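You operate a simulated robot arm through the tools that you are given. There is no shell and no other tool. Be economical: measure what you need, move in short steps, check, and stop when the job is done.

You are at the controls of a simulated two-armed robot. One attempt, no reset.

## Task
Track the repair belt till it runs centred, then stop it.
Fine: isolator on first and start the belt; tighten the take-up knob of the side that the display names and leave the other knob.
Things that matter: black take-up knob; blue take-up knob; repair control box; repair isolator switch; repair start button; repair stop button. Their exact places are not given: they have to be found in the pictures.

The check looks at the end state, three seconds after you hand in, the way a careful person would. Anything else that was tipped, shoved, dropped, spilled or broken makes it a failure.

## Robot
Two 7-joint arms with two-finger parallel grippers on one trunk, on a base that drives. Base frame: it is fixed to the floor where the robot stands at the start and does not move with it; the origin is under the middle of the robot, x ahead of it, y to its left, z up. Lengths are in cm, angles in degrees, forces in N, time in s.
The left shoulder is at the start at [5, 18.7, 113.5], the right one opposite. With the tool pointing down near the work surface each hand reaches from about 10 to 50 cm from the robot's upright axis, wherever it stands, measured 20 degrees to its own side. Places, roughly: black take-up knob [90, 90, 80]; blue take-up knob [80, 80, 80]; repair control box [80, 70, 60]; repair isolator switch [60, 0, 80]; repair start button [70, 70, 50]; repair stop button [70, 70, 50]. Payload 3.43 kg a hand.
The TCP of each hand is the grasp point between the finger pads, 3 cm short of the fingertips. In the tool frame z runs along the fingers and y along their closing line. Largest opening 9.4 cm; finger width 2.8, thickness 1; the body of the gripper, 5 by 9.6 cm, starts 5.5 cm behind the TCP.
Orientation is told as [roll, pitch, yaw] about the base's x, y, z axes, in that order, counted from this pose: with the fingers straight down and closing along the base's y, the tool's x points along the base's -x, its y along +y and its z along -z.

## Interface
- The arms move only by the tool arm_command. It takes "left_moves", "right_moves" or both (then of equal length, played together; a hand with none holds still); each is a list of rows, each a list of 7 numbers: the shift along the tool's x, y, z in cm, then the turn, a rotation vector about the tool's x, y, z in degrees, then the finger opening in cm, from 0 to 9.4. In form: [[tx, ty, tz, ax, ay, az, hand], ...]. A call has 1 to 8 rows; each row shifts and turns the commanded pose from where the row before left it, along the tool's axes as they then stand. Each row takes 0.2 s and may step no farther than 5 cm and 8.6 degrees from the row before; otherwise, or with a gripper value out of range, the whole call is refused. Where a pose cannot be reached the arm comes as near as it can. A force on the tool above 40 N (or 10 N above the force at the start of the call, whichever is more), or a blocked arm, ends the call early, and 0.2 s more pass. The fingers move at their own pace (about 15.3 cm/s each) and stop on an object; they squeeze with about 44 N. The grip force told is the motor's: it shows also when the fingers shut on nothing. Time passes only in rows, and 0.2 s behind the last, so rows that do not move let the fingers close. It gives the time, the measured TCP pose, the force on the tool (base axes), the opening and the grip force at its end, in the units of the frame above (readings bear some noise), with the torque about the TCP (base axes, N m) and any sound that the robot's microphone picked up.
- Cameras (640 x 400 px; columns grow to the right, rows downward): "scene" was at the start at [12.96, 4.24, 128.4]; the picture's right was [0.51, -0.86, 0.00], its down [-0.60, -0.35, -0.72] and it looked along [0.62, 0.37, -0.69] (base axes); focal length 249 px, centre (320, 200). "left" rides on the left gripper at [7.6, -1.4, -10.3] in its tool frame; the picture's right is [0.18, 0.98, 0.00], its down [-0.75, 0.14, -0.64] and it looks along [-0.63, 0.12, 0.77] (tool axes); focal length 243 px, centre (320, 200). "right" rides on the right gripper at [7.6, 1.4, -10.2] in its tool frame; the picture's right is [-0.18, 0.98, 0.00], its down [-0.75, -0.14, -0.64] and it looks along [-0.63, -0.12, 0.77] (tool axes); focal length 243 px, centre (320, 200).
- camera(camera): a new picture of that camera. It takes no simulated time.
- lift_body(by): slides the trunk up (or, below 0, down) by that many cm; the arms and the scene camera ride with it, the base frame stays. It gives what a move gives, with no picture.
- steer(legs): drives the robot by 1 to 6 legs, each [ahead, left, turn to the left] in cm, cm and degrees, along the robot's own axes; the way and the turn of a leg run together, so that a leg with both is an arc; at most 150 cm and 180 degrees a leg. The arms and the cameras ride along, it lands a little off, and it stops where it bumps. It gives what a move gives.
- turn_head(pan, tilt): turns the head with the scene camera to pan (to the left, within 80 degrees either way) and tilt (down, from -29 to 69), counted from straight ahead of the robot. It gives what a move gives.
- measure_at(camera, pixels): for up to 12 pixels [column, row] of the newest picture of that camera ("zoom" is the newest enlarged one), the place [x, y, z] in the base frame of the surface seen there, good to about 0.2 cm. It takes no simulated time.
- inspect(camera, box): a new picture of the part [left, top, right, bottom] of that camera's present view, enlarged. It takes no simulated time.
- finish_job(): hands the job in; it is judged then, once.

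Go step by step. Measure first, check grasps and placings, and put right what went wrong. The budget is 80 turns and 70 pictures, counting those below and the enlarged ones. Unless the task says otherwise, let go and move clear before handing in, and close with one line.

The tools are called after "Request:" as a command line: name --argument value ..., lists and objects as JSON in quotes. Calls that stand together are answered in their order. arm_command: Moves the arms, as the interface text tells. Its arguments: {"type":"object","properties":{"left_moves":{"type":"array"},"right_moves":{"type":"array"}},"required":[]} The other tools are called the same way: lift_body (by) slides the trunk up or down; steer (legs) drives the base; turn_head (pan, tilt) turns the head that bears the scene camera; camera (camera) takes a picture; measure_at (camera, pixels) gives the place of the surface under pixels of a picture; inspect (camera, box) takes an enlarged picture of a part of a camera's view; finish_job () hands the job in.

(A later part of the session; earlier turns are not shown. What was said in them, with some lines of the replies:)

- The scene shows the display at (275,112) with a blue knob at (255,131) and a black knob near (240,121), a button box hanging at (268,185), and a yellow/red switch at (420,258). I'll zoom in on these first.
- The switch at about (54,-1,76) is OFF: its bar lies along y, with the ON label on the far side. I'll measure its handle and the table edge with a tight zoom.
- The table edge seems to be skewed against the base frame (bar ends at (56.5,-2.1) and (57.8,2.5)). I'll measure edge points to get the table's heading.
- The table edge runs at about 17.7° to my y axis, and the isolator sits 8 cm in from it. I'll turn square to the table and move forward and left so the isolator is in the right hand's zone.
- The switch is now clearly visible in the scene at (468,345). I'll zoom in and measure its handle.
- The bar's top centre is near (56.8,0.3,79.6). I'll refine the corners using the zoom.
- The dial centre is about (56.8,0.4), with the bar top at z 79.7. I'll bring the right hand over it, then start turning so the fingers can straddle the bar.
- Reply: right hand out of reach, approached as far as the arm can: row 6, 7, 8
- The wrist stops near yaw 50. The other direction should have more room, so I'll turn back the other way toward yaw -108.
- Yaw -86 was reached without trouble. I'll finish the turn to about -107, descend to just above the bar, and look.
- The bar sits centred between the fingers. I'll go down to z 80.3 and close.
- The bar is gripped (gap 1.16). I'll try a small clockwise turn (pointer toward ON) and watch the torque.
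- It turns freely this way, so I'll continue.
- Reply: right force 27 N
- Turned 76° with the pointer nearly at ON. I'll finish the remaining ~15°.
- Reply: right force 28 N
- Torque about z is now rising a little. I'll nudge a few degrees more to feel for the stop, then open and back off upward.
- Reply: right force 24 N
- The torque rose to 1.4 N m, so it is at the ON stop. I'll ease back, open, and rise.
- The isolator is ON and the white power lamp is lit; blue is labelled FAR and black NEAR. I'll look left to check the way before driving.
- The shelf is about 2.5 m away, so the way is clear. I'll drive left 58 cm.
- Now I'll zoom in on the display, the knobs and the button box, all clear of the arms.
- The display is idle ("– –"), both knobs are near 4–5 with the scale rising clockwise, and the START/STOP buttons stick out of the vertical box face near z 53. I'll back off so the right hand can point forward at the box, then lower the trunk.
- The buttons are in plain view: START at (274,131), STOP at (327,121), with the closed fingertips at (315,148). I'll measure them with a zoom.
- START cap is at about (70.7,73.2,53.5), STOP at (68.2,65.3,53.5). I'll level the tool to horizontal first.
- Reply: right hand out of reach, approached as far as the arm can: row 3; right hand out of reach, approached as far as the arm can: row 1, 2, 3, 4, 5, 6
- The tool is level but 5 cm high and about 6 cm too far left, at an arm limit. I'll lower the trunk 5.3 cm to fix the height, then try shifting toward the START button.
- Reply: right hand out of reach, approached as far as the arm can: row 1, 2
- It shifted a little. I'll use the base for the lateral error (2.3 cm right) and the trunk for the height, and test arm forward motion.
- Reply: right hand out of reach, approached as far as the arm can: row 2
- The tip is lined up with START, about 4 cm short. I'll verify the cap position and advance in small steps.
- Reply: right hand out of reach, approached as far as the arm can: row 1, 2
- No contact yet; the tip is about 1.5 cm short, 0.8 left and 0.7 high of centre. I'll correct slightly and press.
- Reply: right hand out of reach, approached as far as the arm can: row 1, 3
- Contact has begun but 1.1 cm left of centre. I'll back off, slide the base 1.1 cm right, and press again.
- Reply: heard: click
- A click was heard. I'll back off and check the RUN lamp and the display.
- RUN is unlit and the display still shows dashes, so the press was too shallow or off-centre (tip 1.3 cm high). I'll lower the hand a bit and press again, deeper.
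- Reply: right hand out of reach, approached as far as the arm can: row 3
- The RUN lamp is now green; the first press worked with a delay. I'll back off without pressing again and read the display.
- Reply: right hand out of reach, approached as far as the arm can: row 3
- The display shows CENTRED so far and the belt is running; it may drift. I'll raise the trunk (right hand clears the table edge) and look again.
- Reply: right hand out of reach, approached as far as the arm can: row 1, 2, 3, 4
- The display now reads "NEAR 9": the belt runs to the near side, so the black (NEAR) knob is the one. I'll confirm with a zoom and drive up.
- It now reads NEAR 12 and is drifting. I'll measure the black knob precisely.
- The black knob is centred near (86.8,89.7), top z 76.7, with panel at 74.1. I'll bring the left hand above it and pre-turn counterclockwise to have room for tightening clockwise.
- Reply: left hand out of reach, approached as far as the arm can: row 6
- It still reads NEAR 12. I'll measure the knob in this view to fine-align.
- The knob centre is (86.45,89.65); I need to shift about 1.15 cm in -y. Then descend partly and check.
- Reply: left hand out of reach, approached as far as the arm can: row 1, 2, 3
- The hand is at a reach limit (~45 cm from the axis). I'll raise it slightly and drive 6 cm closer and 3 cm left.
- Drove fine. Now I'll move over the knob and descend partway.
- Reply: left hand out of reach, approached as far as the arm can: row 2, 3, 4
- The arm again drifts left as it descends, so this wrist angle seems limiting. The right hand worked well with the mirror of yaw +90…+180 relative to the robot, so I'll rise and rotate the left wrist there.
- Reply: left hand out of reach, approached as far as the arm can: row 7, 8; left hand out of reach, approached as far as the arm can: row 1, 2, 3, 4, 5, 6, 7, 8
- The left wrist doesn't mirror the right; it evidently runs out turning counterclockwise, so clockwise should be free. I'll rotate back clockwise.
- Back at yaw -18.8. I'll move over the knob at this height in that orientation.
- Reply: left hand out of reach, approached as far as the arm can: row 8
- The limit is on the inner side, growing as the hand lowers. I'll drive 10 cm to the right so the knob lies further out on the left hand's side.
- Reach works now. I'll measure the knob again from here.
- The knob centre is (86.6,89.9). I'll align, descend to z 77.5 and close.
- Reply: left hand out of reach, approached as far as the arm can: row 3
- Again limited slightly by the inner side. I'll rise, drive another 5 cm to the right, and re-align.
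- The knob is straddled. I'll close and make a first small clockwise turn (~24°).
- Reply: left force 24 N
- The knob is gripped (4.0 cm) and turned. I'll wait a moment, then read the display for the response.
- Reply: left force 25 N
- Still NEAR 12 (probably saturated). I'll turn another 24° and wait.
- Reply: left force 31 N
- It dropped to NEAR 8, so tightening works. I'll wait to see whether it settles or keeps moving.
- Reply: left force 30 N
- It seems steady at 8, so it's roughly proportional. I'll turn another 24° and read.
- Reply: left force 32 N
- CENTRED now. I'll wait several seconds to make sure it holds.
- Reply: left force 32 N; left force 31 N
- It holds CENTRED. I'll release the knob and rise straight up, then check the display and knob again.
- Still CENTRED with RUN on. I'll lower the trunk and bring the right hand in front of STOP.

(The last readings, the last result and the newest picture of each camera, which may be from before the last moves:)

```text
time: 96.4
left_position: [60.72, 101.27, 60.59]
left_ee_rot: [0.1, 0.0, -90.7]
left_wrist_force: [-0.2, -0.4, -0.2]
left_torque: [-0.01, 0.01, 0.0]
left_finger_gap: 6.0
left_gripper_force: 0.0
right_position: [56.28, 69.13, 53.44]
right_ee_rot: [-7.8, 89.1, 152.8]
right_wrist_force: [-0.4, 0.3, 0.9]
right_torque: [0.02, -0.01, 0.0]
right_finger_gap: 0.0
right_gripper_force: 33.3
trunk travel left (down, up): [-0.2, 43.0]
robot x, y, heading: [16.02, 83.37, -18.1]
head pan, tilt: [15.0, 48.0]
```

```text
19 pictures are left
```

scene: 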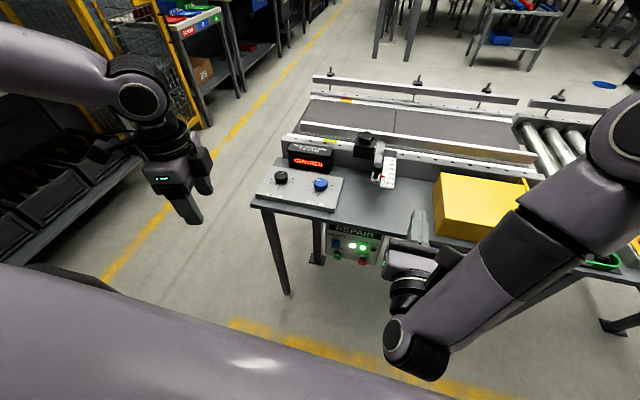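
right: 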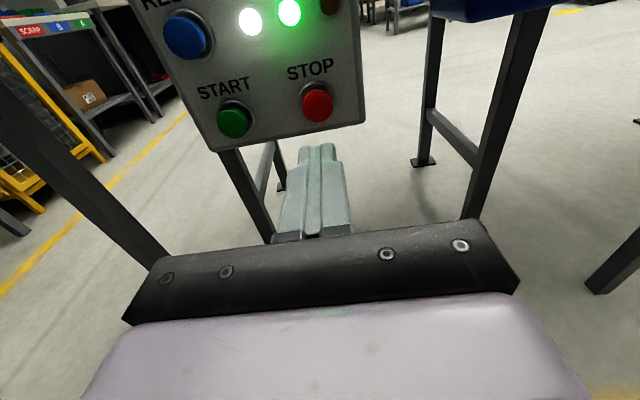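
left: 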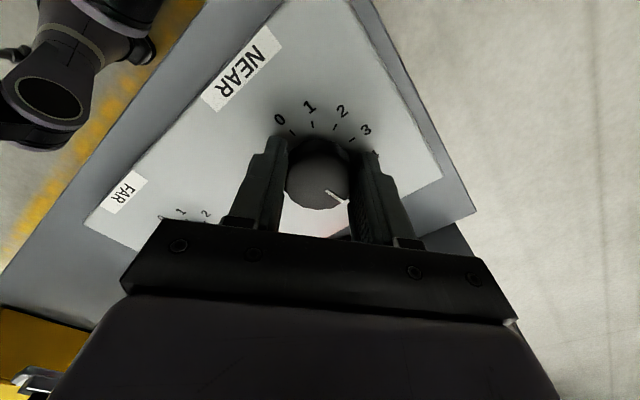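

The hand is aligned with STOP (l≈83, z 53.4), tip about 9.4 cm short. I'll advance 7.5 cm.

Request:
arm_command --right_moves '[[0, 0, 3, 0, 0, 0, 0], [0, 0, 3, 0, 0, 0, 0], [0, 0, 1.5, 0, 0, 0, 0]]'

Request:
camera --camera "right"

```text
time: 97.2
left_position: [60.78, 101.37, 60.62]
left_ee_rot: [0.0, -0.1, -90.8]
left_wrist_force: [-0.8, 0.4, -0.3]
left_torque: [-0.01, 0.05, 0.01]
left_finger_gap: 6.0
left_gripper_force: 0.1
right_position: [63.49, 66.66, 53.57]
right_ee_rot: [-3.2, 88.9, 156.9]
right_wrist_force: [0.9, -0.9, 0.3]
right_torque: [-0.02, -0.01, 0.01]
right_finger_gap: 0.0
right_gripper_force: 33.0
trunk travel left (down, up): [-0.2, 43.0]
robot x, y, heading: [16.21, 83.22, -18.3]
head pan, tilt: [15.0, 48.0]
```

```text
18 pictures are left
```

right: 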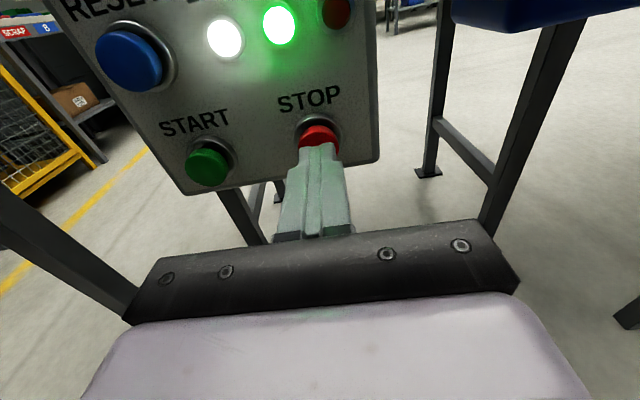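

Well aligned on the red cap, about 1.7 cm short. I'll press in small steps.

Request:
arm_command --right_moves '[[0, 0, 1, 0, 0, 0, 0], [0, 0, 0.8, 0, 0, 0, 0], [0, 0, 0.6, 0, 0, 0, 0], [0, 0, 0.4, 0, 0, 0, 0]]'

```text
time: 98.2
left_position: [60.81, 101.33, 60.67]
left_ee_rot: [0.1, -0.2, -90.8]
left_wrist_force: [-0.5, 0.4, -0.5]
left_torque: [-0.01, -0.04, -0.02]
left_finger_gap: 6.0
left_gripper_force: 0.0
right_position: [65.99, 66.38, 53.92]
right_ee_rot: [-2.8, 88.8, 157.2]
right_wrist_force: [-2.3, -1.0, -1.0]
right_torque: [-0.01, -0.01, -0.05]
right_finger_gap: 0.0
right_gripper_force: 33.1
right hand out of reach, approached as far as the arm can: row 1, 3
trunk travel left (down, up): [-0.2, 43.0]
robot x, y, heading: [16.21, 83.71, -18.1]
head pan, tilt: [15.0, 48.0]
```

Contact at 2.3 N but no click yet; a little deeper.

Request:
arm_command --right_moves '[[0, 0, 0.5, 0, 0, 0, 0], [0, 0, 0.4, 0, 0, 0, 0]]'

Request:
camera --camera "right"

```text
time: 98.8
left_position: [60.72, 101.39, 60.59]
left_ee_rot: [0.1, 0.0, -90.8]
left_wrist_force: [1.2, -0.3, -0.8]
left_torque: [0.04, -0.01, -0.02]
left_finger_gap: 5.99
left_gripper_force: 0.0
right_position: [66.49, 66.37, 54.13]
right_ee_rot: [-2.2, 88.6, 158.0]
right_wrist_force: [-10.7, -0.6, -3.9]
right_torque: [0.04, 0.11, -0.08]
right_finger_gap: 0.01
right_gripper_force: 33.4
right hand out of reach, approached as far as the arm can: row 1
trunk travel left (down, up): [-0.2, 43.0]
robot x, y, heading: [16.29, 83.4, -18.4]
head pan, tilt: [15.0, 48.0]
heard: click
```

```text
17 pictures are left
```

right: 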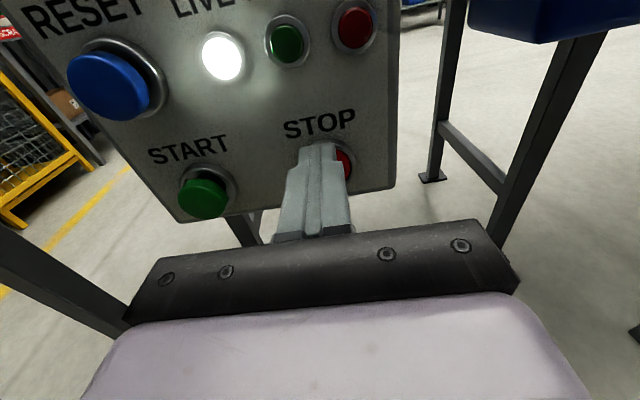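

A click was heard and RUN went dark. I'll back off and check the final state.

Request:
arm_command --right_moves '[[0, 0, -3, 0, 0, 0, 0], [0, 0, -4, 0, 0, 0, 0], [0, 0, -3, 0, 0, 0, 0], [0, 0, 0, 0, 0, 0, 0], [0, 0, 0, 0, 0, 0, 0], [0, 0, 0, 0, 0, 0, 0]]'

Request:
turn_head --pan 10 --tilt 35

Request:
camera --camera "scene"

```text
time: 100.2
left_position: [60.82, 101.36, 60.62]
left_ee_rot: [0.1, -0.2, -90.7]
left_wrist_force: [0.5, -0.3, -0.4]
left_torque: [0.02, 0.04, 0.03]
left_finger_gap: 6.0
left_gripper_force: 0.1
right_position: [57.15, 69.63, 54.48]
right_ee_rot: [-7.0, 89.1, 153.4]
right_wrist_force: [-1.0, 0.1, 0.3]
right_torque: [0.0, 0.02, 0.01]
right_finger_gap: 0.0
right_gripper_force: 33.1
trunk travel left (down, up): [-0.2, 43.0]
robot x, y, heading: [16.17, 83.91, -17.9]
head pan, tilt: [15.0, 48.0]
```

```text
time: 101.0
left_position: [60.77, 101.35, 60.58]
left_ee_rot: [0.1, -0.1, -90.8]
left_wrist_force: [0.6, -0.2, 0.4]
left_torque: [0.0, 0.02, 0.03]
left_finger_gap: 6.0
left_gripper_force: 0.1
right_position: [57.29, 69.53, 54.44]
right_ee_rot: [-6.8, 89.0, 153.5]
right_wrist_force: [-0.1, 0.6, 0.7]
right_torque: [-0.01, 0.0, -0.04]
right_finger_gap: 0.0
right_gripper_force: 32.6
trunk travel left (down, up): [-0.2, 43.0]
robot x, y, heading: [16.33, 83.66, -18.5]
head pan, tilt: [10.0, 35.0]
```

```text
16 pictures are left
```

scene: 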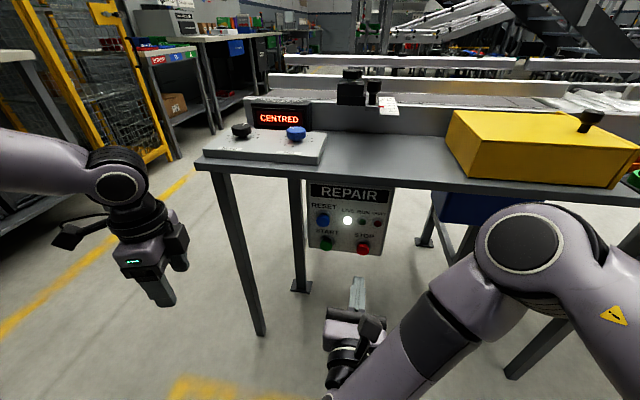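

The display reads CENTRED, RUN is off, LIVE is on, and both hands are clear with nothing disturbed. I'll hand in.

Request:
finish_job

```text
The job is handed in.
```

The repair belt was tracked to CENTRED by tightening only the black NEAR knob, and it is now stopped. The isolator is still on, the blue FAR knob was not touched, and both hands are clear.
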